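You operate a simulated robot arm through the tools that you are given. There is no shell and no other tool. Be economical: measure what you need, move in short steps, check, and stop when the job is done.

Carry out the task below with a simulated two-armed robot. There is one attempt and no reset: what you move stays moved.

Task
Tap the three blanks home in the head test block with the mallet.
Fine: the copper mallet, no dents; it goes back on its stand.

Only the result counts: the job must be done as asked and must still hold three seconds after the hand-in. Knocking over, shifting, dropping, spilling or breaking anything else fails it.

Robot
Two 7-joint arms with fingered hands on one trunk, on a base that drives. Base frame: it is fixed to the floor where the robot stands at the start and does not move with it; the origin is under the middle of the robot, x ahead of it, y to its left, z up. Lengths are in mm, angles in degrees, forces in N, time in s.
The left shoulder is at the start at [70, 142, 1164], the right one opposite. With the tool pointing down near the work surface each hand reaches from about 420 to 800 mm from the robot's upright axis, wherever it stands, measured 20 degrees to its own side. Places, roughly: blank one in the head test block [400, 300, 900]; blank three in the head test block [600, 300, 900]; blank two in the head test block [500, 300, 900]. Payload 3.6 kg a hand.
Tool frame (each hand has its own): the origin (TCP) lies between the finger pads and is the grasp point; the fingertips stand 25 mm ahead of it; z points along the fingers, y is the line along which they close. The gripper opens to 88 mm. The gripper's body begins 29 mm behind the TCP. The gripper is a hand of 5 fingers: y runs from the thumb to the fingers, the wrist lies at [-13, -97, -162] in the tool frame, and closing takes about 1.5 s.
Orientation is that of the tool frame in the base frame, as a unit quaternion [x, y, z, w]. With the fingers straight down and the wrist toward the robot, the tool's x, y and z point along [0, 1, 0], [1, 0, 0] and [0, 0, -1] of the base frame.

Tools
- The arms move only by the tool servo_tool. It takes "left_increments", "right_increments" or both (then of equal length, played together; a hand with none holds still); each is a list of rows, each a list of 6 numbers: the shift along the tool's x, y, z in units of 200 mm (1.0 is 200 mm), then the turn, a rotation vector about the tool's x, y, z in units of 60 degrees (1.0 is 60 degrees). In form: [[tx, ty, tz, ax, ay, az], ...]. A call has 1 to 12 rows; each row is the pose to reach, as a shift and turn from the pose commanded when the call began, along the tool's axes at that moment. "left_jaw" and "right_jaw" are, for a hand that has rows, the opening, from 0 (shut) to 1 (fully open), set as the call begins (left out, the last holds). A call with a number of a shift or a turn outside -1 to 1 is refused whole. Rows are played at 5 a second. More than 50 mm and 8.6 degrees between two rows, or a gripper value outside its range, and nothing of the call is played. Where a pose cannot be reached the arm comes as near as it can. A force on the tool above 40 N (or 10 N above the force at the start of the call, whichever is more), or a blocked arm, ends the call early, and 0.2 s more pass. The fingers move at their own pace (about 72 mm/s each) and stop on an object; they squeeze with about 34 N. The grip force told is the motor's: it shows also when the fingers shut on nothing. Time passes only in rows, and 0.2 s behind the last, so rows that repeat a pose let the fingers close. It gives the time, the measured TCP pose, the force on the tool (base axes), the opening and the grip force at its end, in the units of the frame above (readings bear some noise), with the torque about the TCP (base axes, N m) and any sound that the robot's microphone picked up.
- Cameras (640 x 400 px; columns grow to the right, rows downward): "scene" is now at [125.9, 41.5, 1390.9]; the picture's right is [0.50, -0.87, 0.00], its down [-0.53, -0.31, -0.79] and it looks along [0.69, 0.40, -0.61] (base axes); focal length 266 px, centre (320, 200). "left" rides on the left gripper at [-59, -79, -105] in its tool frame; the picture's right is [-0.73, -0.32, 0.61], its down [0.62, -0.68, 0.38] and it looks along [0.29, 0.66, 0.70] (tool axes); focal length 234 px, centre (320, 200). "right" rides on the right gripper at [59, -79, -105] in its tool frame; the picture's right is [-0.73, 0.32, -0.61], its down [-0.62, -0.68, 0.38] and it looks along [-0.29, 0.66, 0.70] (tool axes); focal length 234 px, centre (320, 200).
- camera(camera): a new picture of that camera. No time passes.
- move_column(by): slides the trunk up (or, below 0, down) by that many mm; the arms and the scene camera ride with it, the base frame stays. It gives what a move gives, with no picture.
- steer(legs): drives the robot by 1 to 6 legs, each [ahead, left, turn to the left] in mm, mm and degrees, along the robot's own axes; the way and the turn of a leg run together, so that a leg with both is an arc; at most 1500 mm and 180 degrees a leg. The arms and the cameras ride along, it lands a little off, and it stops where it bumps. It gives what a move gives.
- finger_targets(index, middle, ring, little, thumb_bend, thumb_turn, hand): sets how far each is bent, from 0 (flat) to 1 (curled in); at 0.3 the hand is open as for a grip, at 0.7 the pads meet at the TCP. One left out holds its place. A second passes; each finger stops where it meets its share of the squeeze, and holds until it gets a number again. A gripper value or a shape takes the hand back. It gives what a move gives, with no picture; readings hold the bend of each and the force on index, middle, ring, little, thumb and palm. thumb_turn goes from beside the hand (0) to across from the fingers (1), as for a grip.
- set_grasp(shape, hand): the hand has 5 fingers and takes this shape, open, in about a second: jaw (thumb against the fingers, like two jaws); tri (thumb and two fingers); tip (a fingertip pinch); poke (one finger out to press); point (the index stretched); flat (the hand flat); cup (the hand cupped); fist (a fist). The gripper value then closes the fingers along that shape, each until it touches; the sizes above hold for jaw. It gives what a move gives, with no picture.
- turn_head(pan, tilt): turns the head with the scene camera to pan (to the left, within 86 degrees either way) and tilt (down, from -29 to 69), counted from straight ahead of the robot. It gives what a move gives.
- probe_pixels(camera, pixels): for up to 12 pixels [column, row] of the newest picture of that camera ("zoom" is the newest enlarged one), the place [x, y, z] in the base frame of the surface seen there, good to about 2 mm. No time passes.
- close_up(camera, box): a new picture of the part [left, top, right, bottom] of that camera's present view, enlarged. No time passes.
- hand_in(): hands the job in; it is judged then, once.

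Go step by step. Measure first, check grasps and placings, and put right what went wrong. The budget is 80 turns and 70 pictures, counting those below and the enlarged ones. Unless the task says otherwise, let go and move clear before handing in, and close with one line.

The tools are called after "Emit:" by a JSON object that holds its "api" and its "payload". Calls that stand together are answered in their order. servo_tool: Moves the arms, as the interface text tells. Its arguments: {"type":"object","properties":{"left_increments":{"type":"array","items":{"type":"array","items":{"type":"number"}}},"left_jaw":{"type":"number"},"right_increments":{"type":"array","items":{"type":"array","items":{"type":"number"}}},"right_jaw":{"type":"number"}},"required":[]} The other tools are called the same way: move_column (by) slides the trunk up or down; set_grasp (shape, hand) gives the hand a shape; finger_targets (index, middle, ring, little, thumb_bend, thumb_turn, hand) moves the fingers one by one; steer (legs) drives the base; turn_head (pan, tilt) turns the head that bears the scene camera; camera (camera) takes a picture; probe_pixels (camera, pixels) gives the place of the surface under pixels of a picture; close_up (camera, box) takes an enlarged picture of a part of a camera's view; hand_in () hands the job in.

At the start:

```text
time_s: 0.0
left_position: [355.1, 377.1, 1232.1]
left_tool_rot: [0.706, 0.708, 0.001, 0.0]
left_ft_force: [-0.3, -0.2, 0.5]
left_torque: [0.03, -0.02, -0.04]
left_grip_width: 87.6
left_gripper_force: 0.0
left_shape: jaw
left_bend: [0.3, 0.3, 0.3, 0.3, 0.3, 0.98]
left_finger forces: [0.1, 0.1, 0.0, 0.1, 0.0, 0.0]
right_position: [507.9, 12.2, 1203.4]
right_tool_rot: [0.707, 0.707, 0.0, 0.0]
right_ft_force: [-0.4, 0.4, 0.7]
right_torque: [-0.01, 0.04, -0.01]
right_grip_width: 87.8
right_gripper_force: 0.1
right_shape: jaw
right_bend: [0.3, 0.3, 0.3, 0.3, 0.3, 0.98]
right_finger forces: [0.0, 0.1, 0.0, 0.0, 0.0, 0.1]
trunk travel left (down, up): [-700.0, 240.0]
robot x, y, heading: [1.1, 3.4, 0.2]
head pan, tilt: [30.1, 37.6]
```

scene: 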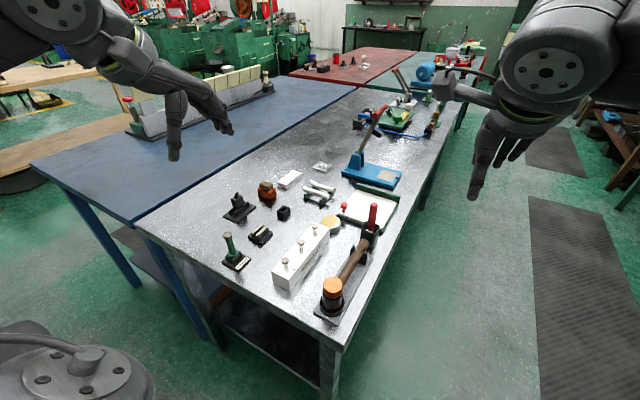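
right: 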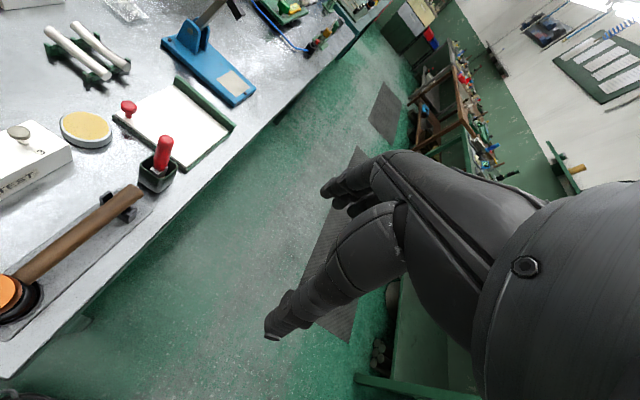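
left: 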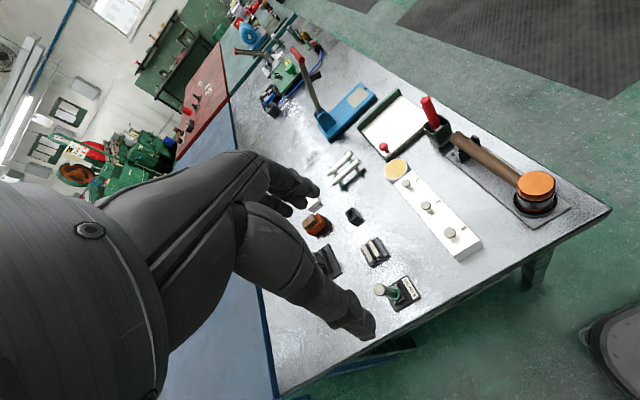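

The scene shows the white test block with three blanks (around 300,250) and the copper mallet on its stand (around 345,270). I'll enlarge both.

Emit:
{"api": "close_up", "payload": {"camera": "scene", "box": [210, 170, 410, 330]}}

Emit:
{"api": "close_up", "payload": {"camera": "left", "box": [360, 80, 600, 270]}}

```text
2.50 times, centred on (310, 250) of scene
```

zoom: 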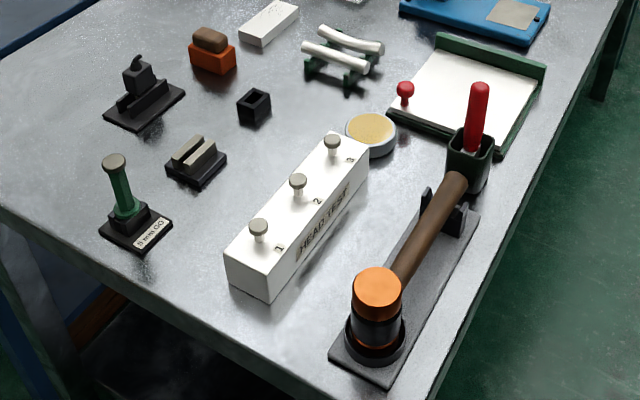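

```text
2.11 times, centred on (480, 175) of left
```

zoom: 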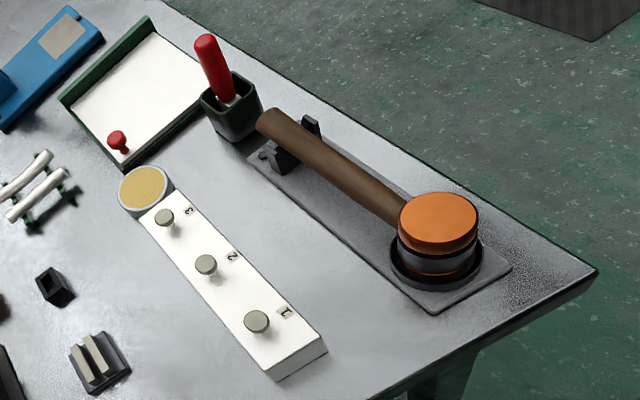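

The mallet's head sits with its copper face up, and the handle runs along +x and rests in a fork. I'll probe the mallet, the fork and the blanks.

Emit:
{"api": "probe_pixels", "payload": {"camera": "zoom", "pixels": [[438, 222], [400, 240], [477, 235], [385, 205], [330, 160], [285, 125], [262, 118], [312, 122], [268, 157], [256, 321], [205, 264], [164, 217]]}}

Emit:
{"api": "close_up", "payload": {"camera": "scene", "box": [300, 190, 400, 330]}}

```text
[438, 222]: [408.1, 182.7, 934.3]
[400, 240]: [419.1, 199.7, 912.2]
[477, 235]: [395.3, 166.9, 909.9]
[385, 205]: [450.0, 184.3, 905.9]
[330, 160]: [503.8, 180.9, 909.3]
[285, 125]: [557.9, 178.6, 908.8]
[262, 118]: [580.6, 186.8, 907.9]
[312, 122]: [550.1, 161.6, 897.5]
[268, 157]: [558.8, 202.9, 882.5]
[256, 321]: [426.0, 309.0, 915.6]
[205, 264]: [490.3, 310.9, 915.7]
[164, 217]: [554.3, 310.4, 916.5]
```

```text
2.86 times, centred on (350, 260) of scene
```

zoom: 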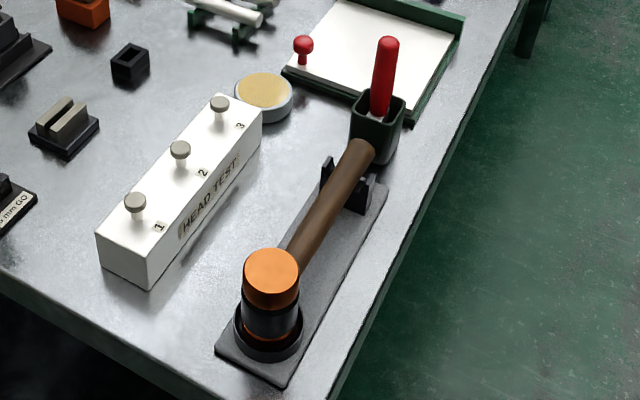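

Emit:
{"api": "probe_pixels", "payload": {"camera": "zoom", "pixels": [[130, 225], [160, 205], [150, 288], [100, 235], [258, 120], [212, 130], [228, 352], [285, 380], [385, 190], [235, 320], [326, 165], [375, 145]]}}

Emit:
{"api": "close_up", "payload": {"camera": "scene", "box": [270, 215, 340, 290]}}

Emit:
{"api": "close_up", "payload": {"camera": "right", "box": [0, 80, 200, 340]}}

```text
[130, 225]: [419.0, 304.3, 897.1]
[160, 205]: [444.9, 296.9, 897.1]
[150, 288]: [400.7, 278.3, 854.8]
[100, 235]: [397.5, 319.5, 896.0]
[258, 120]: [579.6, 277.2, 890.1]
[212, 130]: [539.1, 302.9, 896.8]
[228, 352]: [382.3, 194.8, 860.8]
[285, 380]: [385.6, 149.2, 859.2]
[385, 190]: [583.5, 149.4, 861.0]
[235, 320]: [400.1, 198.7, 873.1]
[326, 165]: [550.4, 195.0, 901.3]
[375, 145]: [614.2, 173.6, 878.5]
```

```text
5.33 times, centred on (305, 252) of scene
```

zoom: 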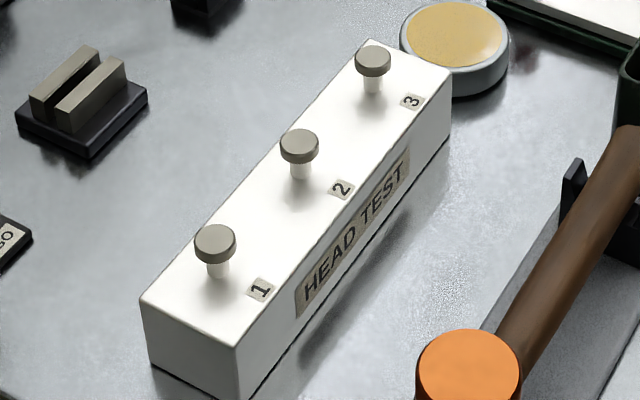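

```text
1.54 times, centred on (100, 210) of right
```

zoom: 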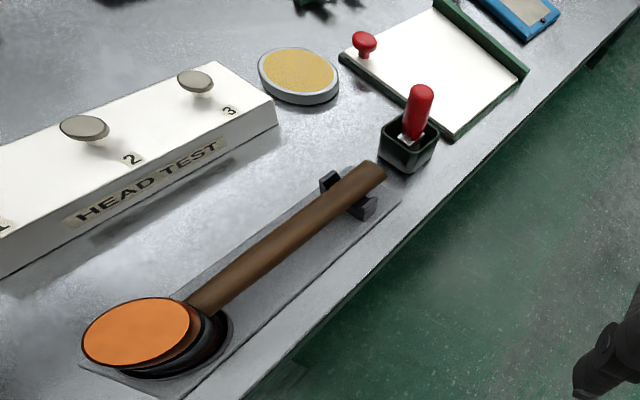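

The blanks stand about 19 mm proud at roughly (426/490/554, ~305), with the block top at z≈897. The mallet handle lies along x at y≈182, z≈897. I'll use the right hand, and first drive left so both spots fall in its reach.

Emit:
{"api": "steer", "payload": {"legs": [[0, 200, 0]]}}

Emit:
{"api": "turn_head", "payload": {"pan": 0, "tilt": 45}}

Emit:
{"api": "camera", "payload": {"camera": "scene"}}

```text
time_s: 1.6
left_position: [355.4, 570.7, 1231.5]
left_tool_rot: [0.707, 0.707, 0.001, 0.001]
left_ft_force: [0.6, -0.2, 0.1]
left_torque: [-0.01, -0.02, -0.01]
left_grip_width: 87.8
left_gripper_force: 0.0
left_shape: jaw
left_bend: [0.3, 0.3, 0.3, 0.3, 0.3, 0.98]
left_finger forces: [0.0, 0.0, 0.0, 0.0, 0.0, 0.1]
right_position: [507.6, 204.5, 1202.1]
right_tool_rot: [0.707, 0.707, 0.0, 0.0]
right_ft_force: [-0.4, 0.6, 0.1]
right_torque: [0.02, 0.01, 0.01]
right_grip_width: 87.5
right_gripper_force: 0.1
right_shape: jaw
right_bend: [0.3, 0.3, 0.3, 0.3, 0.3, 0.98]
right_finger forces: [0.1, 0.1, 0.0, 0.0, 0.0, 0.0]
trunk travel left (down, up): [-700.0, 240.0]
robot x, y, heading: [3.7, 193.6, -0.0]
head pan, tilt: [30.1, 37.6]
```

```text
time_s: 2.5
left_position: [354.9, 570.5, 1231.2]
left_tool_rot: [0.706, 0.708, 0.0, 0.001]
left_ft_force: [-0.6, 0.3, 1.0]
left_torque: [0.01, 0.0, 0.0]
left_grip_width: 87.8
left_gripper_force: 0.0
left_shape: jaw
left_bend: [0.3, 0.3, 0.3, 0.3, 0.3, 0.98]
left_finger forces: [0.1, 0.0, 0.0, 0.0, 0.0, 0.0]
right_position: [508.6, 205.8, 1203.0]
right_tool_rot: [0.707, 0.707, 0.0, -0.001]
right_ft_force: [-0.2, 0.2, -0.9]
right_torque: [-0.01, 0.0, 0.0]
right_grip_width: 87.5
right_gripper_force: 0.0
right_shape: jaw
right_bend: [0.3, 0.3, 0.3, 0.3, 0.3, 0.98]
right_finger forces: [0.0, 0.0, 0.0, 0.1, 0.0, 0.0]
trunk travel left (down, up): [-700.0, 240.0]
robot x, y, heading: [0.2, 195.9, -0.2]
head pan, tilt: [0.0, 45.0]
```

```text
61 pictures are left
```

scene: 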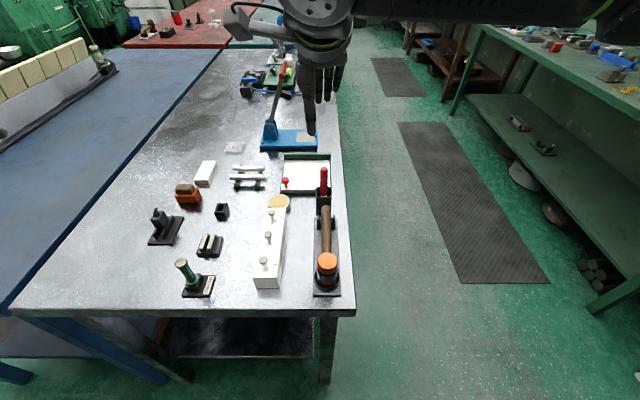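

The view is clear, so I'll enlarge the work area and probe the blank tops and the handle.

Emit:
{"api": "close_up", "payload": {"camera": "scene", "box": [230, 180, 360, 300]}}

```text
3.33 times, centred on (295, 240) of scene
```

zoom: 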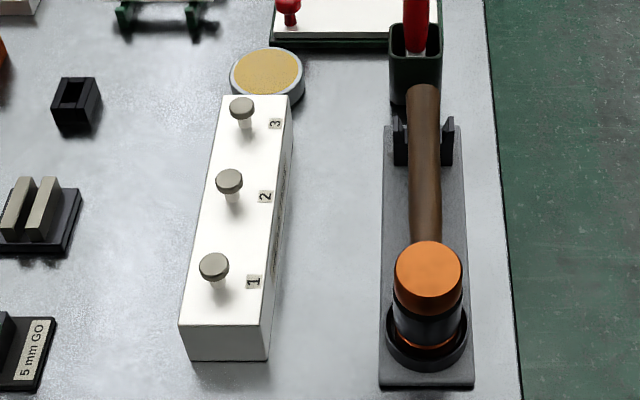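

Emit:
{"api": "probe_pixels", "payload": {"camera": "zoom", "pixels": [[213, 263], [228, 178], [241, 106], [201, 266], [226, 266], [185, 322], [268, 322], [428, 268], [426, 215], [424, 160], [423, 95], [415, 190]]}}

Emit:
{"api": "probe_pixels", "payload": {"camera": "zoom", "pixels": [[411, 190], [439, 190], [398, 270], [460, 270], [390, 335], [466, 335], [400, 150], [448, 150], [420, 345], [232, 199], [217, 284], [405, 130]]}}

```text
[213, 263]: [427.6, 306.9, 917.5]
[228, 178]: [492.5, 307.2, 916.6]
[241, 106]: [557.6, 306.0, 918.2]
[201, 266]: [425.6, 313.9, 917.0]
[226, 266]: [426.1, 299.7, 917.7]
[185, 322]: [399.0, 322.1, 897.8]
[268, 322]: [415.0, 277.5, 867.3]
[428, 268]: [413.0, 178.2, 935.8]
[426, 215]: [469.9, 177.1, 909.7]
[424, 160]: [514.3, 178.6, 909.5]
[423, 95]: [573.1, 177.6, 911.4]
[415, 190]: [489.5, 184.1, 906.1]
```

```text
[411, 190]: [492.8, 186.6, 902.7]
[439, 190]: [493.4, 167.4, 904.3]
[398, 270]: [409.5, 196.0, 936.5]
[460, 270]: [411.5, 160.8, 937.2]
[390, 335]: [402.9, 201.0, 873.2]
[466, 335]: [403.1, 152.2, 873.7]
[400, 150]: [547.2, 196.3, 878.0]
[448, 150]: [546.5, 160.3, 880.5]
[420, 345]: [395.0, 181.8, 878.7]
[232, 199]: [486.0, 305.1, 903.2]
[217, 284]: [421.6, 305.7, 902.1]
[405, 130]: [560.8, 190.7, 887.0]
```

Everything is measured: blanks at x≈426/491/556, y≈307, top z≈917. The mallet head is at (411,180), with its handle axis at z≈899 and about 20 mm thick. I'll turn the right hand so it closes across the handle, while still high.

Emit:
{"api": "servo_tool", "payload": {"right_increments": [[-0.02, -0.02, 0, 0, 0, -0.125], [-0.04, -0.04, 0, 0, 0, -0.25], [-0.06, -0.06, 0, 0, 0, -0.375], [-0.08, -0.08, 0, 0, 0, -0.5], [-0.1, -0.1, 0, 0, 0, -0.625], [-0.12, -0.12, 0, 0, 0, -0.75], [-0.125, -0.14, 0, 0, 0, -0.875], [-0.125, -0.15, 0, 0, 0, -1.0]], "right_jaw": 1}}

Emit:
{"api": "servo_tool", "payload": {"right_increments": [[0, 0, 0, 0, 0, -0.125], [0, 0, 0, 0, 0, -0.25], [0, 0, 0, 0, 0, -0.375], [0, 0, 0, 0, 0, -0.5], [0, 0, 0, 0, 0, -0.5]]}}

```text
time_s: 4.3
left_position: [355.5, 570.4, 1231.6]
left_tool_rot: [0.706, 0.708, 0.0, 0.0]
left_ft_force: [0.4, 0.1, 0.0]
left_torque: [-0.01, 0.0, -0.01]
left_grip_width: 87.8
left_gripper_force: 0.0
left_shape: jaw
left_bend: [0.3, 0.3, 0.3, 0.3, 0.3, 0.98]
left_finger forces: [0.0, 0.1, 0.0, 0.1, 0.0, 0.1]
right_position: [479.1, 181.1, 1202.3]
right_tool_rot: [0.258, 0.966, 0.0, 0.0]
right_ft_force: [-1.2, 0.5, -0.1]
right_torque: [0.01, -0.02, 0.04]
right_grip_width: 87.8
right_gripper_force: 0.0
right_shape: jaw
right_bend: [0.3, 0.3, 0.3, 0.3, 0.3, 0.98]
right_finger forces: [0.0, 0.0, 0.1, 0.0, 0.1, 0.0]
trunk travel left (down, up): [-700.0, 240.0]
robot x, y, heading: [-2.3, 192.9, 0.0]
head pan, tilt: [0.0, 45.0]
```

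```text
time_s: 5.5
left_position: [354.8, 570.7, 1231.8]
left_tool_rot: [0.706, 0.708, 0.001, 0.001]
left_ft_force: [-0.2, -1.1, 0.7]
left_torque: [0.0, -0.02, 0.0]
left_grip_width: 87.6
left_gripper_force: 0.1
left_shape: jaw
left_bend: [0.3, 0.3, 0.3, 0.3, 0.3, 0.98]
left_finger forces: [0.1, 0.0, 0.0, 0.0, 0.0, 0.1]
right_position: [478.3, 180.3, 1203.0]
right_tool_rot: [-0.001, 1.0, -0.001, 0.0]
right_ft_force: [0.1, 0.2, 0.0]
right_torque: [-0.03, 0.03, -0.02]
right_grip_width: 87.5
right_gripper_force: 0.1
right_shape: jaw
right_bend: [0.3, 0.3, 0.3, 0.3, 0.3, 0.98]
right_finger forces: [0.0, 0.0, 0.0, 0.0, 0.0, 0.1]
trunk travel left (down, up): [-700.0, 240.0]
robot x, y, heading: [0.6, 190.8, -0.0]
head pan, tilt: [0.0, 45.0]
```

The turn is done, with the TCP at (478,180). I'll descend partway and look.

Emit:
{"api": "servo_tool", "payload": {"right_increments": [[0, 0, 0.2, 0, 0, 0], [0, 0, 0.4, 0, 0, 0], [0, 0, 0.6, 0, 0, 0], [0, 0, 0.8, 0, 0, 0], [0, 0, 1.0, 0, 0, 0], [0, 0, 1.0, 0, 0, 0]]}}

Emit:
{"api": "close_up", "payload": {"camera": "scene", "box": [230, 140, 390, 300]}}

Emit:
{"api": "camera", "payload": {"camera": "right"}}

```text
time_s: 6.9
left_position: [355.4, 571.4, 1231.3]
left_tool_rot: [0.707, 0.708, 0.001, 0.001]
left_ft_force: [-0.5, -0.3, 0.3]
left_torque: [0.0, 0.02, -0.01]
left_grip_width: 87.9
left_gripper_force: 0.1
left_shape: jaw
left_bend: [0.3, 0.3, 0.3, 0.3, 0.3, 0.98]
left_finger forces: [0.0, 0.0, 0.0, 0.0, 0.1, 0.0]
right_position: [477.0, 180.1, 1001.2]
right_tool_rot: [0.0, 1.0, -0.001, 0.0]
right_ft_force: [-0.1, 0.4, -0.3]
right_torque: [-0.01, 0.02, -0.01]
right_grip_width: 87.8
right_gripper_force: 0.2
right_shape: jaw
right_bend: [0.3, 0.3, 0.3, 0.3, 0.3, 0.98]
right_finger forces: [0.1, 0.1, 0.0, 0.0, 0.1, 0.1]
trunk travel left (down, up): [-700.0, 240.0]
robot x, y, heading: [-2.1, 191.9, 0.0]
head pan, tilt: [0.0, 45.0]
```

```text
2.50 times, centred on (310, 220) of scene
```

zoom: 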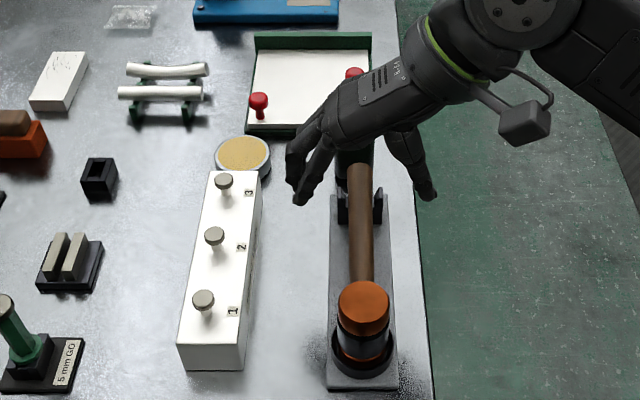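

```text
58 pictures are left
```

right: 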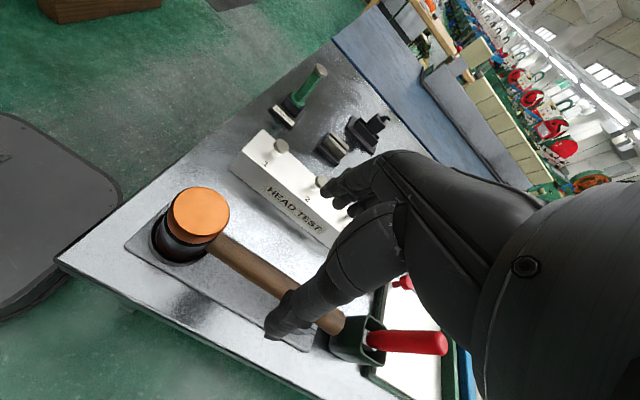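

The handle lies between the thumb and fingers. I'll lower to z≈900.

Emit:
{"api": "servo_tool", "payload": {"right_increments": [[0, 0, 0.15, 0, 0, 0], [0, 0, 0.3, 0, 0, 0], [0, 0, 0.4, 0, 0, 0], [0, 0, 0.45, 0, 0, 0], [0, 0, 0.5, 0, 0, 0], [0, 0, 0.5, 0, 0, 0]]}}

Emit:
{"api": "close_up", "payload": {"camera": "scene", "box": [250, 160, 390, 300]}}

Emit:
{"api": "camera", "payload": {"camera": "right"}}

```text
time_s: 8.3
left_position: [354.7, 571.5, 1231.4]
left_tool_rot: [0.707, 0.707, 0.002, 0.0]
left_ft_force: [0.1, -0.2, 0.0]
left_torque: [-0.03, 0.01, -0.01]
left_grip_width: 87.7
left_gripper_force: 0.1
left_shape: jaw
left_bend: [0.3, 0.3, 0.3, 0.3, 0.3, 0.98]
left_finger forces: [0.0, 0.0, 0.1, 0.0, 0.0, 0.0]
right_position: [478.0, 179.6, 902.8]
right_tool_rot: [0.001, 1.0, 0.0, 0.0]
right_ft_force: [-0.4, 0.3, -0.2]
right_torque: [0.02, -0.01, -0.02]
right_grip_width: 87.7
right_gripper_force: 0.0
right_shape: jaw
right_bend: [0.3, 0.3, 0.3, 0.3, 0.3, 0.98]
right_finger forces: [0.0, 0.0, 0.1, 0.0, 0.0, 0.0]
trunk travel left (down, up): [-700.0, 240.0]
robot x, y, heading: [-2.2, 194.4, -0.1]
head pan, tilt: [0.0, 45.0]
```

```text
2.86 times, centred on (320, 230) of scene
```

zoom: 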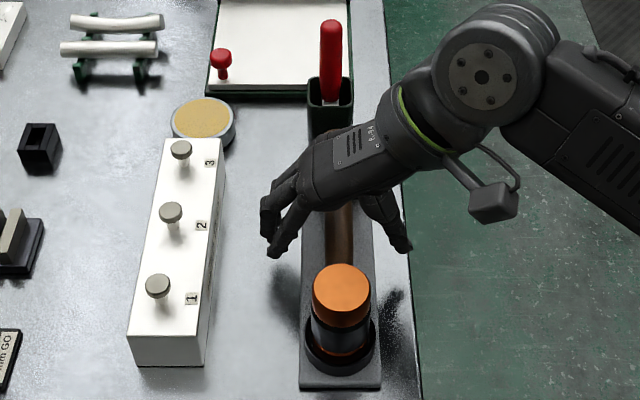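

```text
56 pictures are left
```

right: 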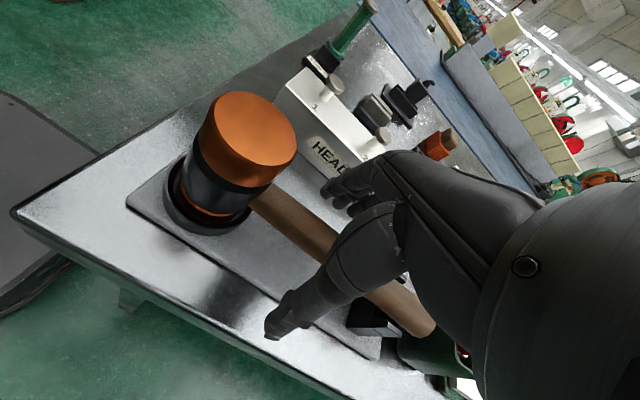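

The hand straddles the handle. I'll lower 3 mm more and close the jaw.

Emit:
{"api": "servo_tool", "payload": {"right_increments": [[0, 0, 0.015, 0, 0, 0], [0, 0, 0.015, 0, 0, 0], [0, 0, 0.015, 0, 0, 0], [0, 0, 0.015, 0, 0, 0], [0, 0, 0.015, 0, 0, 0], [0, 0, 0.015, 0, 0, 0], [0, 0, 0.015, 0, 0, 0], [0, 0, 0.015, 0, 0, 0], [0, 0, 0.015, 0, 0, 0]], "right_jaw": 0}}

Emit:
{"api": "camera", "payload": {"camera": "right"}}

```text
time_s: 10.3
left_position: [354.5, 570.9, 1231.6]
left_tool_rot: [0.707, 0.707, 0.001, 0.001]
left_ft_force: [-0.1, -0.1, 0.4]
left_torque: [0.02, 0.0, 0.01]
left_grip_width: 88.1
left_gripper_force: 0.2
left_shape: jaw
left_bend: [0.3, 0.3, 0.3, 0.3, 0.3, 0.98]
left_finger forces: [0.1, 0.0, 0.0, 0.1, 0.1, 0.0]
right_position: [479.4, 178.4, 899.4]
right_tool_rot: [0.0, 1.0, 0.0, 0.0]
right_ft_force: [-0.9, -1.1, -1.0]
right_torque: [-0.04, 0.0, 0.11]
right_grip_width: 13.3
right_gripper_force: 34.0
right_shape: jaw
right_bend: [0.74, 0.71, 0.7, 0.71, 0.81, 1.0]
right_finger forces: [14.4, 3.8, 2.1, 1.5, 22.9, 0.0]
trunk travel left (down, up): [-700.0, 240.0]
robot x, y, heading: [-1.0, 194.3, -0.3]
head pan, tilt: [0.0, 45.0]
```

```text
55 pictures are left
```

right: 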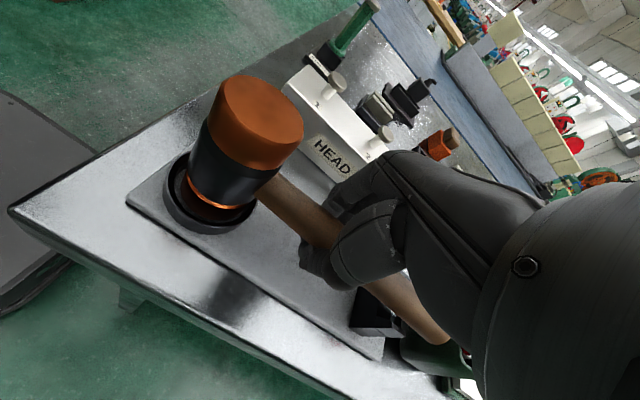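

It's gripped (34 N), but the head looks slightly tilted or raised. I'll check from the scene camera.

Emit:
{"api": "close_up", "payload": {"camera": "scene", "box": [270, 200, 370, 300]}}

Emit:
{"api": "close_up", "payload": {"camera": "right", "box": [130, 50, 430, 350]}}

```text
4.00 times, centred on (320, 250) of scene
```

zoom: 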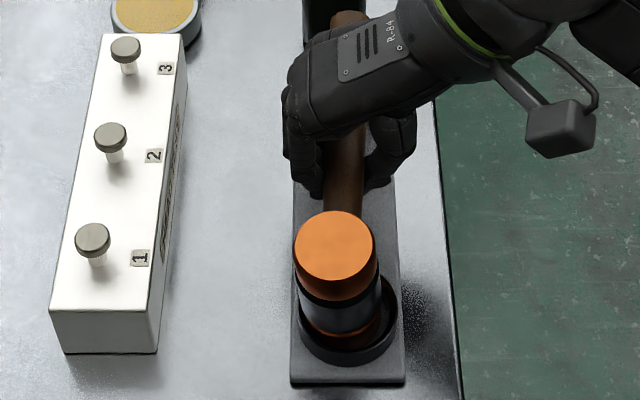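

```text
1.33 times, centred on (280, 200) of right
```

zoom: 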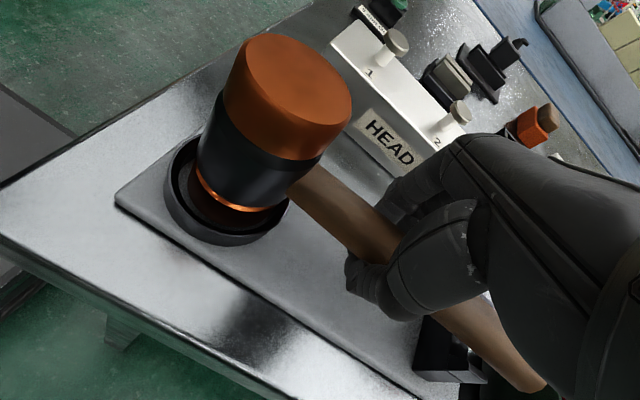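

Emit:
{"api": "probe_pixels", "payload": {"camera": "zoom", "pixels": [[240, 70], [290, 80], [340, 105], [260, 55], [320, 125], [215, 150], [300, 150], [330, 200], [380, 235]]}}

```text
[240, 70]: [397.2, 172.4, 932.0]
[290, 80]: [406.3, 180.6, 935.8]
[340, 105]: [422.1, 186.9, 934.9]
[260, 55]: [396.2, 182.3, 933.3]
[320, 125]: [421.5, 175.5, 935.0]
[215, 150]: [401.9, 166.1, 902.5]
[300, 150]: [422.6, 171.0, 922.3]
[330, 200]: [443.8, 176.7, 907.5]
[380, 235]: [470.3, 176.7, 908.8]
```

The probes are inconclusive on the tilt, and the top still reads nearly level. I'll lift gently and check how the mallet hangs.

Emit:
{"api": "servo_tool", "payload": {"right_increments": [[0, 0, -0.02, 0, 0, 0], [0, 0, -0.05, 0, 0, 0], [0, 0, -0.1, 0, 0, 0], [0, 0, -0.18, 0, 0, 0], [0, 0, -0.27, 0, 0, 0], [0, 0, -0.35, 0, 0, 0], [0, 0, -0.35, 0, 0, 0]]}}

Emit:
{"api": "close_up", "payload": {"camera": "scene", "box": [250, 160, 390, 300]}}

Emit:
{"api": "close_up", "payload": {"camera": "right", "box": [130, 50, 430, 350]}}

```text
time_s: 11.9
left_position: [356.0, 571.1, 1230.6]
left_tool_rot: [0.706, 0.708, 0.0, 0.001]
left_ft_force: [0.1, 0.2, 0.7]
left_torque: [-0.02, -0.01, 0.01]
left_grip_width: 87.7
left_gripper_force: 0.1
left_shape: jaw
left_bend: [0.3, 0.3, 0.3, 0.3, 0.3, 0.98]
left_finger forces: [0.0, 0.0, 0.1, 0.1, 0.0, 0.0]
right_position: [478.6, 181.5, 968.1]
right_tool_rot: [0.0, 1.0, 0.0, 0.0]
right_ft_force: [-0.3, -0.4, -4.2]
right_torque: [-0.03, -0.16, 0.01]
right_grip_width: 11.9
right_gripper_force: 33.5
right_shape: jaw
right_bend: [0.74, 0.72, 0.7, 0.7, 0.82, 1.0]
right_finger forces: [9.9, 0.0, 0.0, 1.6, 20.3, 1.0]
trunk travel left (down, up): [-700.0, 240.0]
robot x, y, heading: [-1.7, 194.1, -0.0]
head pan, tilt: [0.0, 45.0]
```

```text
2.86 times, centred on (320, 230) of scene
```

zoom: 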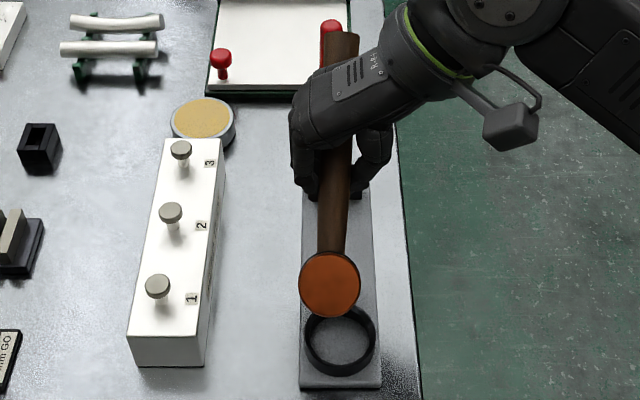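

```text
1.33 times, centred on (280, 200) of right
```

zoom: 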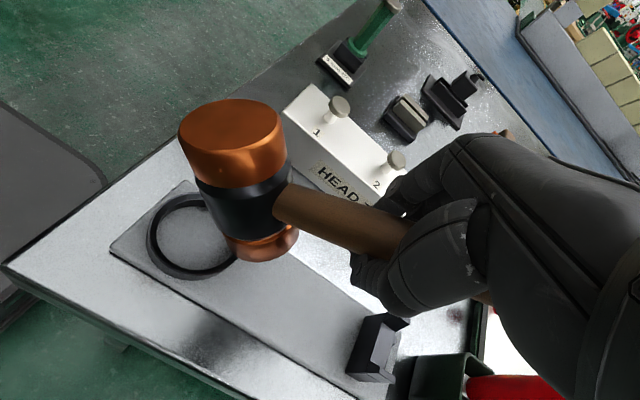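

The mallet is up, but it may droop a bit because only the index and thumb are bearing. I'll probe the attitude.

Emit:
{"api": "probe_pixels", "payload": {"camera": "zoom", "pixels": [[195, 125], [230, 120], [270, 125], [225, 105], [235, 135], [300, 195], [330, 205], [380, 222], [285, 245]]}}

Emit:
{"api": "close_up", "payload": {"camera": "scene", "box": [290, 160, 370, 280]}}

```text
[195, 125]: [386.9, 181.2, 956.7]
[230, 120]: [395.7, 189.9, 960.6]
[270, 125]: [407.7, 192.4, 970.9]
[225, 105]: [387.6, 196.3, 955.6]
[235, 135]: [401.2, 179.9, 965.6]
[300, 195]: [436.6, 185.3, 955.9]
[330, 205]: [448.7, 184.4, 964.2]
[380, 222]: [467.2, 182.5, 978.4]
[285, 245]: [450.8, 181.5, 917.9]
```

```text
3.33 times, centred on (330, 220) of scene
```

zoom: 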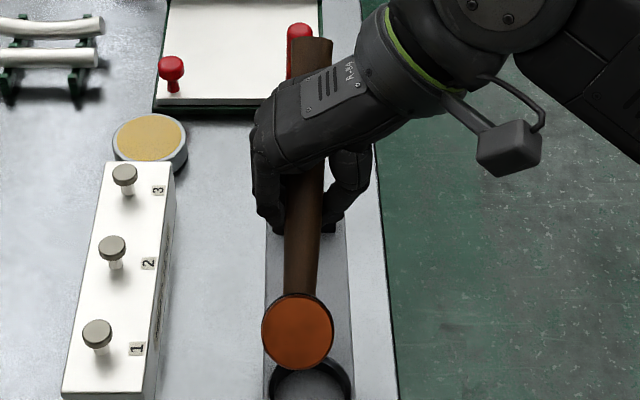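

The mallet pivoted about 35° nose-down between the index and thumb, so a handle pinch is too weak. My plan is to seat it back level in the stand, then regrip on the head itself, straight from above. First I'll measure its yaw.

Emit:
{"api": "probe_pixels", "payload": {"camera": "zoom", "pixels": [[297, 333], [270, 333], [326, 333], [297, 303], [297, 362], [303, 270], [304, 240], [305, 200], [313, 60], [290, 240], [318, 240], [310, 385]]}}

```text
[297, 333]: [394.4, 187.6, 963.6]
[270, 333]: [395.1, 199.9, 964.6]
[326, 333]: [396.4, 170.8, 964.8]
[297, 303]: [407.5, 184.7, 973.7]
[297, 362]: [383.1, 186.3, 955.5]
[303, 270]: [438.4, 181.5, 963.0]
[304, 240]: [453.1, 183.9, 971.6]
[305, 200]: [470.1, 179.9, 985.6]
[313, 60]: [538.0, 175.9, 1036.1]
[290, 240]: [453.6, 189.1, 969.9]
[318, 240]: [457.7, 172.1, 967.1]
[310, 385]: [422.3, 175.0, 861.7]
```

Yaw error is about 4° (head y≈186, handle tail y≈176). I'll correct that and bring the head's lower edge just over the ring's inner floor.

Emit:
{"api": "servo_tool", "payload": {"right_increments": [[0.05, -0.005, 0, 0, 0, -0.03], [0.1, -0.01, 0, 0, 0, -0.067], [0.158, -0.012, 0, 0, 0, -0.067], [0.158, -0.012, 0.05, 0, 0, -0.067], [0.158, -0.012, 0.08, 0, 0, -0.067], [0.158, -0.012, 0.08, 0, 0, -0.067]]}}

Emit:
{"api": "close_up", "payload": {"camera": "scene", "box": [290, 180, 370, 300]}}

Emit:
{"api": "close_up", "payload": {"camera": "right", "box": [130, 50, 430, 350]}}

```text
time_s: 13.3
left_position: [355.1, 571.2, 1231.2]
left_tool_rot: [0.706, 0.708, 0.001, 0.001]
left_ft_force: [0.2, -1.0, 0.9]
left_torque: [-0.01, -0.01, 0.01]
left_grip_width: 87.6
left_gripper_force: 0.1
left_shape: jaw
left_bend: [0.3, 0.3, 0.3, 0.3, 0.3, 0.98]
left_finger forces: [0.0, 0.0, 0.0, 0.0, 0.1, 0.0]
right_position: [446.6, 177.4, 953.0]
right_tool_rot: [-0.035, 0.999, 0.001, 0.001]
right_ft_force: [0.7, -0.2, -3.7]
right_torque: [0.0, -0.17, 0.01]
right_grip_width: 11.8
right_gripper_force: 34.2
right_shape: jaw
right_bend: [0.74, 0.72, 0.7, 0.7, 0.82, 1.0]
right_finger forces: [9.9, 0.0, 0.0, 1.5, 20.4, 1.0]
trunk travel left (down, up): [-700.0, 240.0]
robot x, y, heading: [-2.0, 191.1, 0.3]
head pan, tilt: [0.0, 45.0]
```

```text
3.33 times, centred on (330, 240) of scene
```

zoom: 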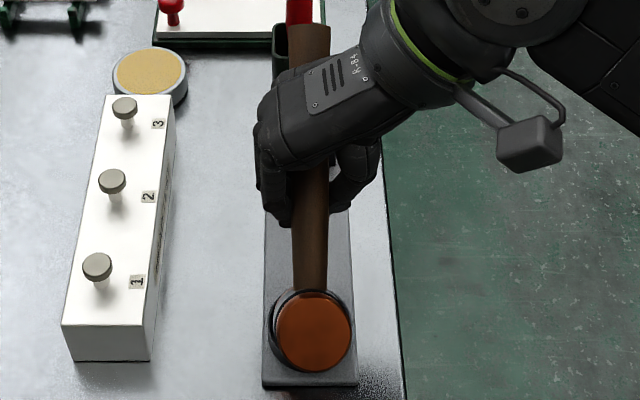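

```text
1.33 times, centred on (280, 200) of right
```

zoom: 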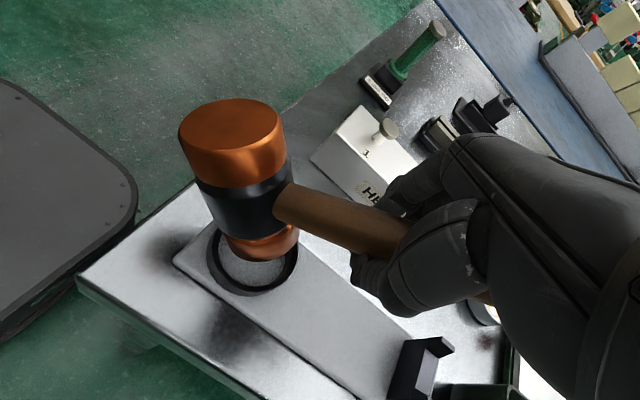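

The head is over the ring and lined up, with the lower edge inside it. I'll lower along an arc so that the ring floor pushes the mallet level, and do the first half now.

Emit:
{"api": "servo_tool", "payload": {"right_increments": [[0.013, 0.008, 0.03, 0, 0, 0], [0.013, 0.008, 0.055, 0, 0, 0], [-0.02, 0.008, 0.08, 0, 0, 0], [-0.052, 0.006, 0.105, 0, 0, 0], [-0.08, 0.005, 0.135, 0, 0, 0], [-0.107, 0.004, 0.165, 0, 0, 0], [-0.107, 0.004, 0.165, 0, 0, 0]]}}

Emit:
{"api": "close_up", "payload": {"camera": "right", "box": [130, 50, 430, 350]}}

```text
time_s: 14.9
left_position: [355.5, 571.2, 1231.2]
left_tool_rot: [0.706, 0.708, -0.001, 0.0]
left_ft_force: [0.2, -0.6, 1.2]
left_torque: [0.0, 0.0, -0.01]
left_grip_width: 87.7
left_gripper_force: 0.1
left_shape: jaw
left_bend: [0.3, 0.3, 0.3, 0.3, 0.3, 0.98]
left_finger forces: [0.0, 0.1, 0.0, 0.0, 0.0, 0.0]
right_position: [467.8, 181.0, 920.9]
right_tool_rot: [-0.034, 0.999, -0.001, 0.0]
right_ft_force: [-0.3, -3.7, -0.4]
right_torque: [-0.08, 0.0, 0.19]
right_grip_width: 10.3
right_gripper_force: 34.1
right_shape: jaw
right_bend: [0.74, 0.72, 0.7, 0.7, 0.84, 1.0]
right_finger forces: [0.1, 0.1, 0.0, 4.7, 7.3, 0.1]
trunk travel left (down, up): [-700.0, 240.0]
robot x, y, heading: [3.4, 196.1, 0.0]
head pan, tilt: [0.0, 45.0]
```

```text
1.33 times, centred on (280, 200) of right
```

zoom: 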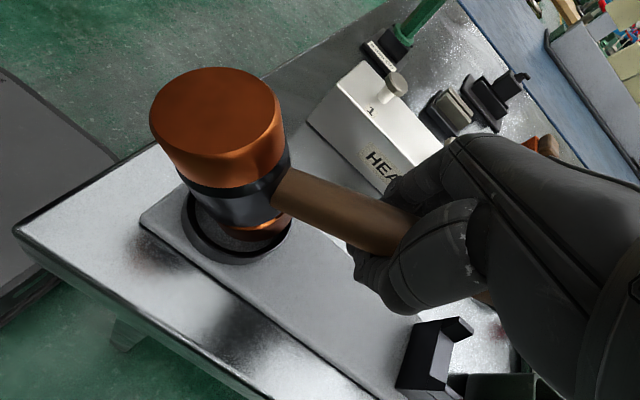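

The head is settling in the ring and the weight has come off (Fz≈0). I'll finish the arc down to grip height.

Emit:
{"api": "servo_tool", "payload": {"right_increments": [[-0.015, -0.002, 0.025, 0, 0, 0], [-0.03, -0.004, 0.05, 0, 0, 0], [-0.045, -0.006, 0.078, 0, 0, 0], [-0.058, -0.007, 0.105, 0, 0, 0], [-0.058, -0.007, 0.105, 0, 0, 0]]}}

Emit:
{"api": "close_up", "payload": {"camera": "right", "box": [130, 50, 430, 350]}}

Emit:
{"api": "close_up", "payload": {"camera": "scene", "box": [290, 180, 370, 300]}}

```text
time_s: 16.1
left_position: [356.0, 572.3, 1230.9]
left_tool_rot: [0.706, 0.708, 0.0, 0.0]
left_ft_force: [-0.7, 0.2, -0.2]
left_torque: [-0.01, 0.01, 0.02]
left_grip_width: 87.6
left_gripper_force: 0.1
left_shape: jaw
left_bend: [0.3, 0.3, 0.3, 0.3, 0.3, 0.98]
left_finger forces: [0.0, 0.1, 0.1, 0.1, 0.0, 0.1]
right_position: [479.9, 181.4, 899.6]
right_tool_rot: [-0.035, 0.999, 0.0, 0.0]
right_ft_force: [1.1, 0.3, 0.3]
right_torque: [-0.04, 0.04, 0.05]
right_grip_width: 10.2
right_gripper_force: 33.7
right_shape: jaw
right_bend: [0.74, 0.72, 0.7, 0.7, 0.84, 1.0]
right_finger forces: [0.1, 0.1, 0.0, 1.1, 1.3, 0.1]
trunk travel left (down, up): [-700.0, 240.0]
robot x, y, heading: [2.1, 195.5, 0.1]
head pan, tilt: [0.0, 45.0]
```

```text
1.33 times, centred on (280, 200) of right
```

zoom: 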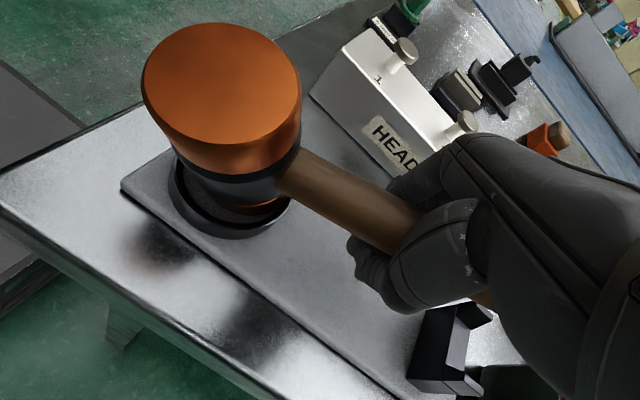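

```text
3.33 times, centred on (330, 240) of scene
```

zoom: 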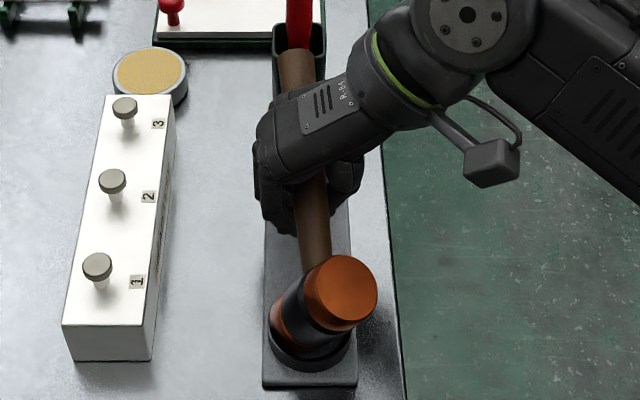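

The mallet is nearly down, but it has rolled toward −y (head at zoom 340,290). I'll measure before releasing anything.

Emit:
{"api": "probe_pixels", "payload": {"camera": "zoom", "pixels": [[340, 285], [355, 300], [320, 300], [345, 262], [322, 250], [314, 220], [310, 195], [297, 60], [290, 325], [310, 345], [345, 350], [365, 285]]}}

Emit:
{"api": "close_up", "payload": {"camera": "scene", "box": [305, 230, 355, 290]}}

Emit:
{"api": "close_up", "payload": {"camera": "left", "box": [320, 0, 640, 200]}}

```text
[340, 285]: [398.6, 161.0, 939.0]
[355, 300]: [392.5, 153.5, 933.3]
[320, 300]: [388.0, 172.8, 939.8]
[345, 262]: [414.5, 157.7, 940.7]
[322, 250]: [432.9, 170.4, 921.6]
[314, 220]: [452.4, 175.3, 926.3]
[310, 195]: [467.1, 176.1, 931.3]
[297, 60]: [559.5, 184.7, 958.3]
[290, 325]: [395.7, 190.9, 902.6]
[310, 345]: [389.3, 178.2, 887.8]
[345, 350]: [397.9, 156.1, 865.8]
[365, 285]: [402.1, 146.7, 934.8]
```

```text
6.67 times, centred on (330, 260) of scene
```

zoom: 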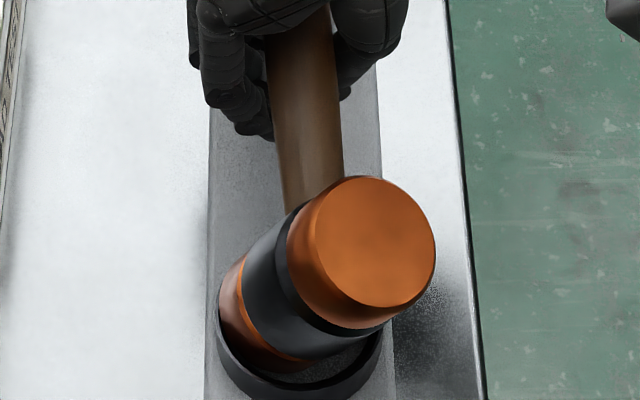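

```text
2.00 times, centred on (480, 100) of left
```

zoom: 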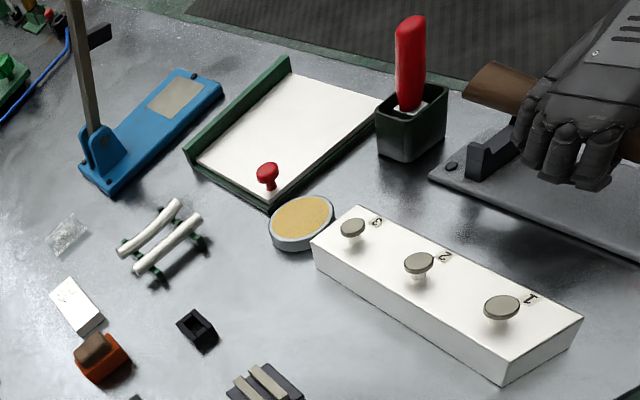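

The handle has slipped up toward the palm (axis ~25 mm above the TCP, 16° droop) and the head has rolled ~25° toward −y. I'll lift it clear, look at how it hangs, and then roll the hand to bring the head upright.

Emit:
{"api": "servo_tool", "payload": {"right_increments": [[0, 0, -0.03, 0, 0, 0], [0, 0, -0.07, 0, 0, 0], [0, 0, -0.12, 0, 0, 0], [0, 0, -0.18, 0, 0, 0], [0, 0, -0.25, 0, 0, 0], [0, 0, -0.25, 0, 0, 0]]}}

Emit:
{"api": "close_up", "payload": {"camera": "scene", "box": [290, 180, 370, 300]}}

Emit:
{"api": "close_up", "payload": {"camera": "right", "box": [130, 50, 430, 350]}}

```text
time_s: 17.5
left_position: [355.0, 571.3, 1231.5]
left_tool_rot: [0.706, 0.708, 0.001, 0.001]
left_ft_force: [0.4, -0.2, 0.4]
left_torque: [-0.01, -0.01, 0.01]
left_grip_width: 87.7
left_gripper_force: 0.0
left_shape: jaw
left_bend: [0.3, 0.3, 0.3, 0.3, 0.3, 0.98]
left_finger forces: [0.1, 0.0, 0.0, 0.0, 0.0, 0.0]
right_position: [478.6, 181.0, 949.4]
right_tool_rot: [-0.035, 0.999, 0.0, 0.0]
right_ft_force: [0.2, 0.5, -3.9]
right_torque: [0.0, -0.2, -0.01]
right_grip_width: 9.7
right_gripper_force: 33.6
right_shape: jaw
right_bend: [0.73, 0.72, 0.7, 0.7, 0.84, 1.0]
right_finger forces: [2.8, 0.1, 0.0, 0.1, 3.5, 2.5]
trunk travel left (down, up): [-700.0, 240.0]
robot x, y, heading: [-2.0, 192.5, 0.2]
head pan, tilt: [0.0, 45.0]
```

```text
3.33 times, centred on (330, 240) of scene
```

zoom: 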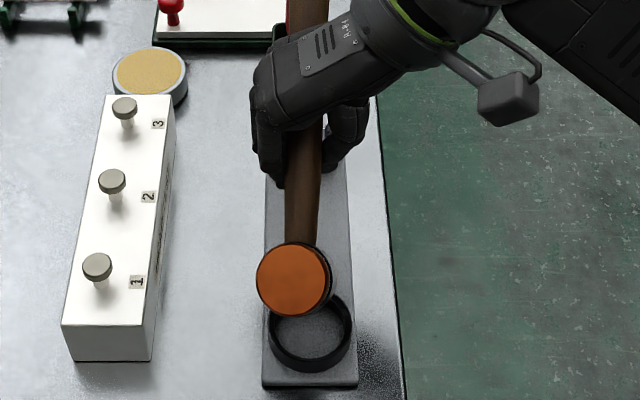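

```text
1.33 times, centred on (280, 200) of right
```

zoom: 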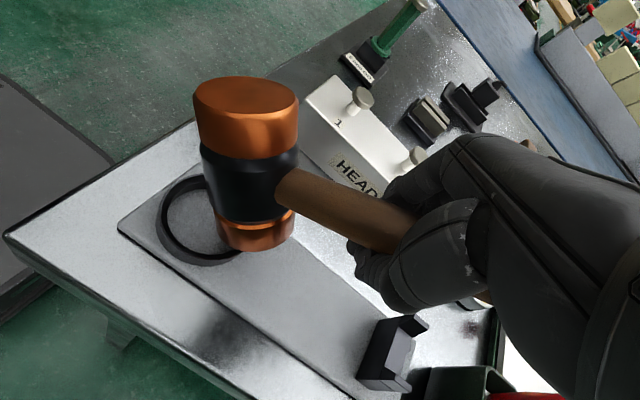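

It now hangs caged in the hand (thumb and index under, palm over), almost unrolled. I'll measure its attitude.

Emit:
{"api": "probe_pixels", "payload": {"camera": "zoom", "pixels": [[245, 92], [215, 92], [275, 92], [245, 80], [245, 105], [225, 135], [300, 190], [340, 205], [380, 220], [235, 235], [280, 235], [255, 185]]}}

Emit:
{"api": "close_up", "payload": {"camera": "scene", "box": [300, 160, 360, 280]}}

```text
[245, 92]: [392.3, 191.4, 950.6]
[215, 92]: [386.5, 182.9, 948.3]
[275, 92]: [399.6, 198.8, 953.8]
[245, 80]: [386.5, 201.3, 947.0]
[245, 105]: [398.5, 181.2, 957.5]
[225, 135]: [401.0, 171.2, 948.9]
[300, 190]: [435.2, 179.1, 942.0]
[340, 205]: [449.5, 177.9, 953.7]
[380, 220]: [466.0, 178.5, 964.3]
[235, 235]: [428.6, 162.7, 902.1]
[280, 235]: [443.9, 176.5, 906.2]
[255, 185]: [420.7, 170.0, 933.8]
```

```text
3.33 times, centred on (330, 220) of scene
```

zoom: 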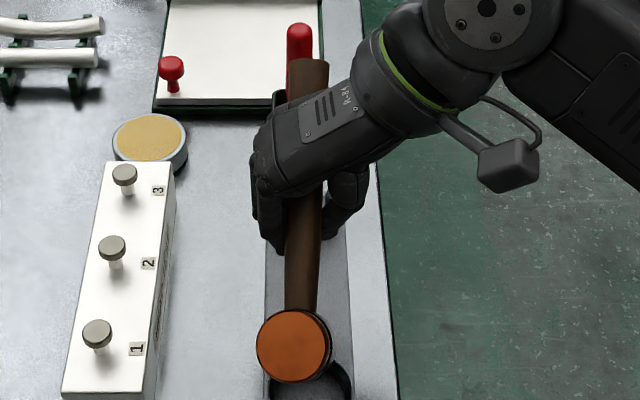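

It hangs at about 36° of droop with the handle tail up against the palm. Curling all the fingers should pull the handle flat into the palm, giving a power grip that levels it.

Emit:
{"api": "finger_targets", "payload": {"hand": "right", "index": 1.0, "middle": 1.0, "ring": 0.9, "little": 0.9}}

Emit:
{"api": "close_up", "payload": {"camera": "right", "box": [130, 50, 430, 350]}}

Emit:
{"api": "close_up", "payload": {"camera": "scene", "box": [290, 160, 370, 280]}}

```text
time_s: 18.5
left_position: [354.7, 571.4, 1230.4]
left_tool_rot: [0.707, 0.707, 0.001, 0.0]
left_ft_force: [-0.7, 0.4, -1.0]
left_torque: [-0.01, -0.03, -0.01]
left_grip_width: 87.7
left_gripper_force: 0.0
left_shape: jaw
left_bend: [0.3, 0.3, 0.3, 0.3, 0.3, 0.98]
left_finger forces: [0.0, 0.0, 0.0, 0.0, 0.0, 0.0]
right_position: [477.9, 180.7, 949.5]
right_tool_rot: [-0.035, 0.999, 0.0, 0.0]
right_ft_force: [0.4, 0.4, -3.3]
right_torque: [-0.05, -0.18, 0.0]
right_grip_width: 0.1
right_gripper_force: 9.3
right_shape: fingers
right_bend: [0.77, 0.83, 0.89, 0.89, 0.85, 1.0]
right_finger forces: [2.1, 0.0, 4.3, 5.8, 0.0, 6.4]
trunk travel left (down, up): [-700.0, 240.0]
robot x, y, heading: [2.9, 193.0, -0.1]
head pan, tilt: [0.0, 45.0]
```

```text
1.33 times, centred on (280, 200) of right
```

zoom: 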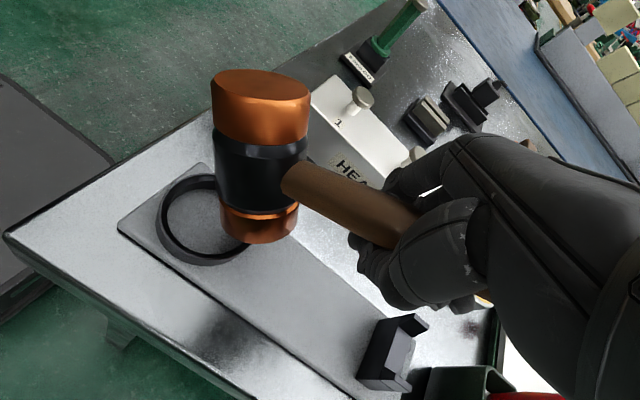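

```text
3.33 times, centred on (330, 220) of scene
```

zoom: 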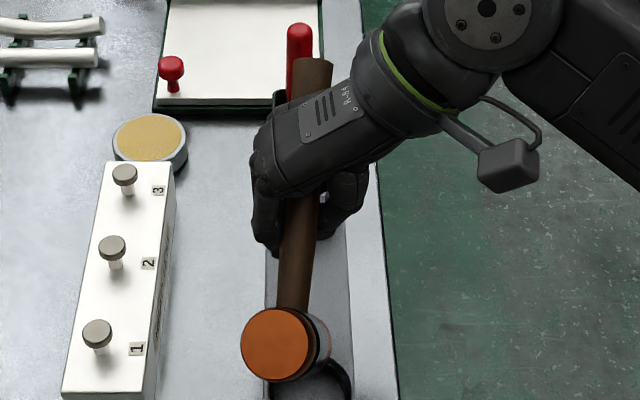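

The ring and little fingers push the tail the wrong way. I'll open them and curl the thumb and index further, so the head end is lifted toward the palm.

Emit:
{"api": "finger_targets", "payload": {"hand": "right", "index": 1.0, "middle": 1.0, "ring": 0.5, "little": 0.5, "thumb_bend": 1.0}}

Emit:
{"api": "close_up", "payload": {"camera": "right", "box": [130, 50, 430, 350]}}

Emit:
{"api": "close_up", "payload": {"camera": "scene", "box": [290, 160, 370, 280]}}

```text
time_s: 19.5
left_position: [355.0, 572.1, 1230.1]
left_tool_rot: [0.706, 0.708, 0.001, 0.001]
left_ft_force: [0.0, -0.8, 0.2]
left_torque: [0.0, 0.0, -0.01]
left_grip_width: 88.1
left_gripper_force: 0.0
left_shape: jaw
left_bend: [0.3, 0.3, 0.3, 0.3, 0.3, 0.98]
left_finger forces: [0.0, 0.0, 0.0, 0.1, 0.0, 0.0]
right_position: [478.6, 180.9, 949.9]
right_tool_rot: [-0.035, 0.999, 0.0, 0.0]
right_ft_force: [-0.1, -0.4, -3.5]
right_torque: [-0.08, -0.23, 0.0]
right_grip_width: 0.1
right_gripper_force: 6.3
right_shape: fingers
right_bend: [0.82, 0.86, 0.5, 0.5, 0.87, 1.0]
right_finger forces: [0.8, 8.3, 0.1, 0.0, 0.0, 3.9]
trunk travel left (down, up): [-700.0, 240.0]
robot x, y, heading: [1.6, 193.5, 0.1]
head pan, tilt: [0.0, 45.0]
```

```text
1.33 times, centred on (280, 200) of right
```

zoom: 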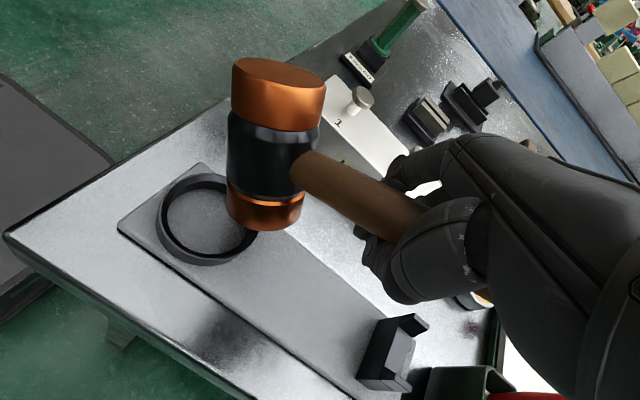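

```text
3.33 times, centred on (330, 220) of scene
```

zoom: 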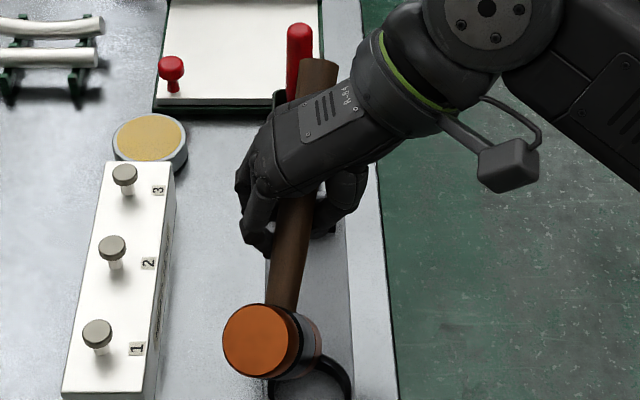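

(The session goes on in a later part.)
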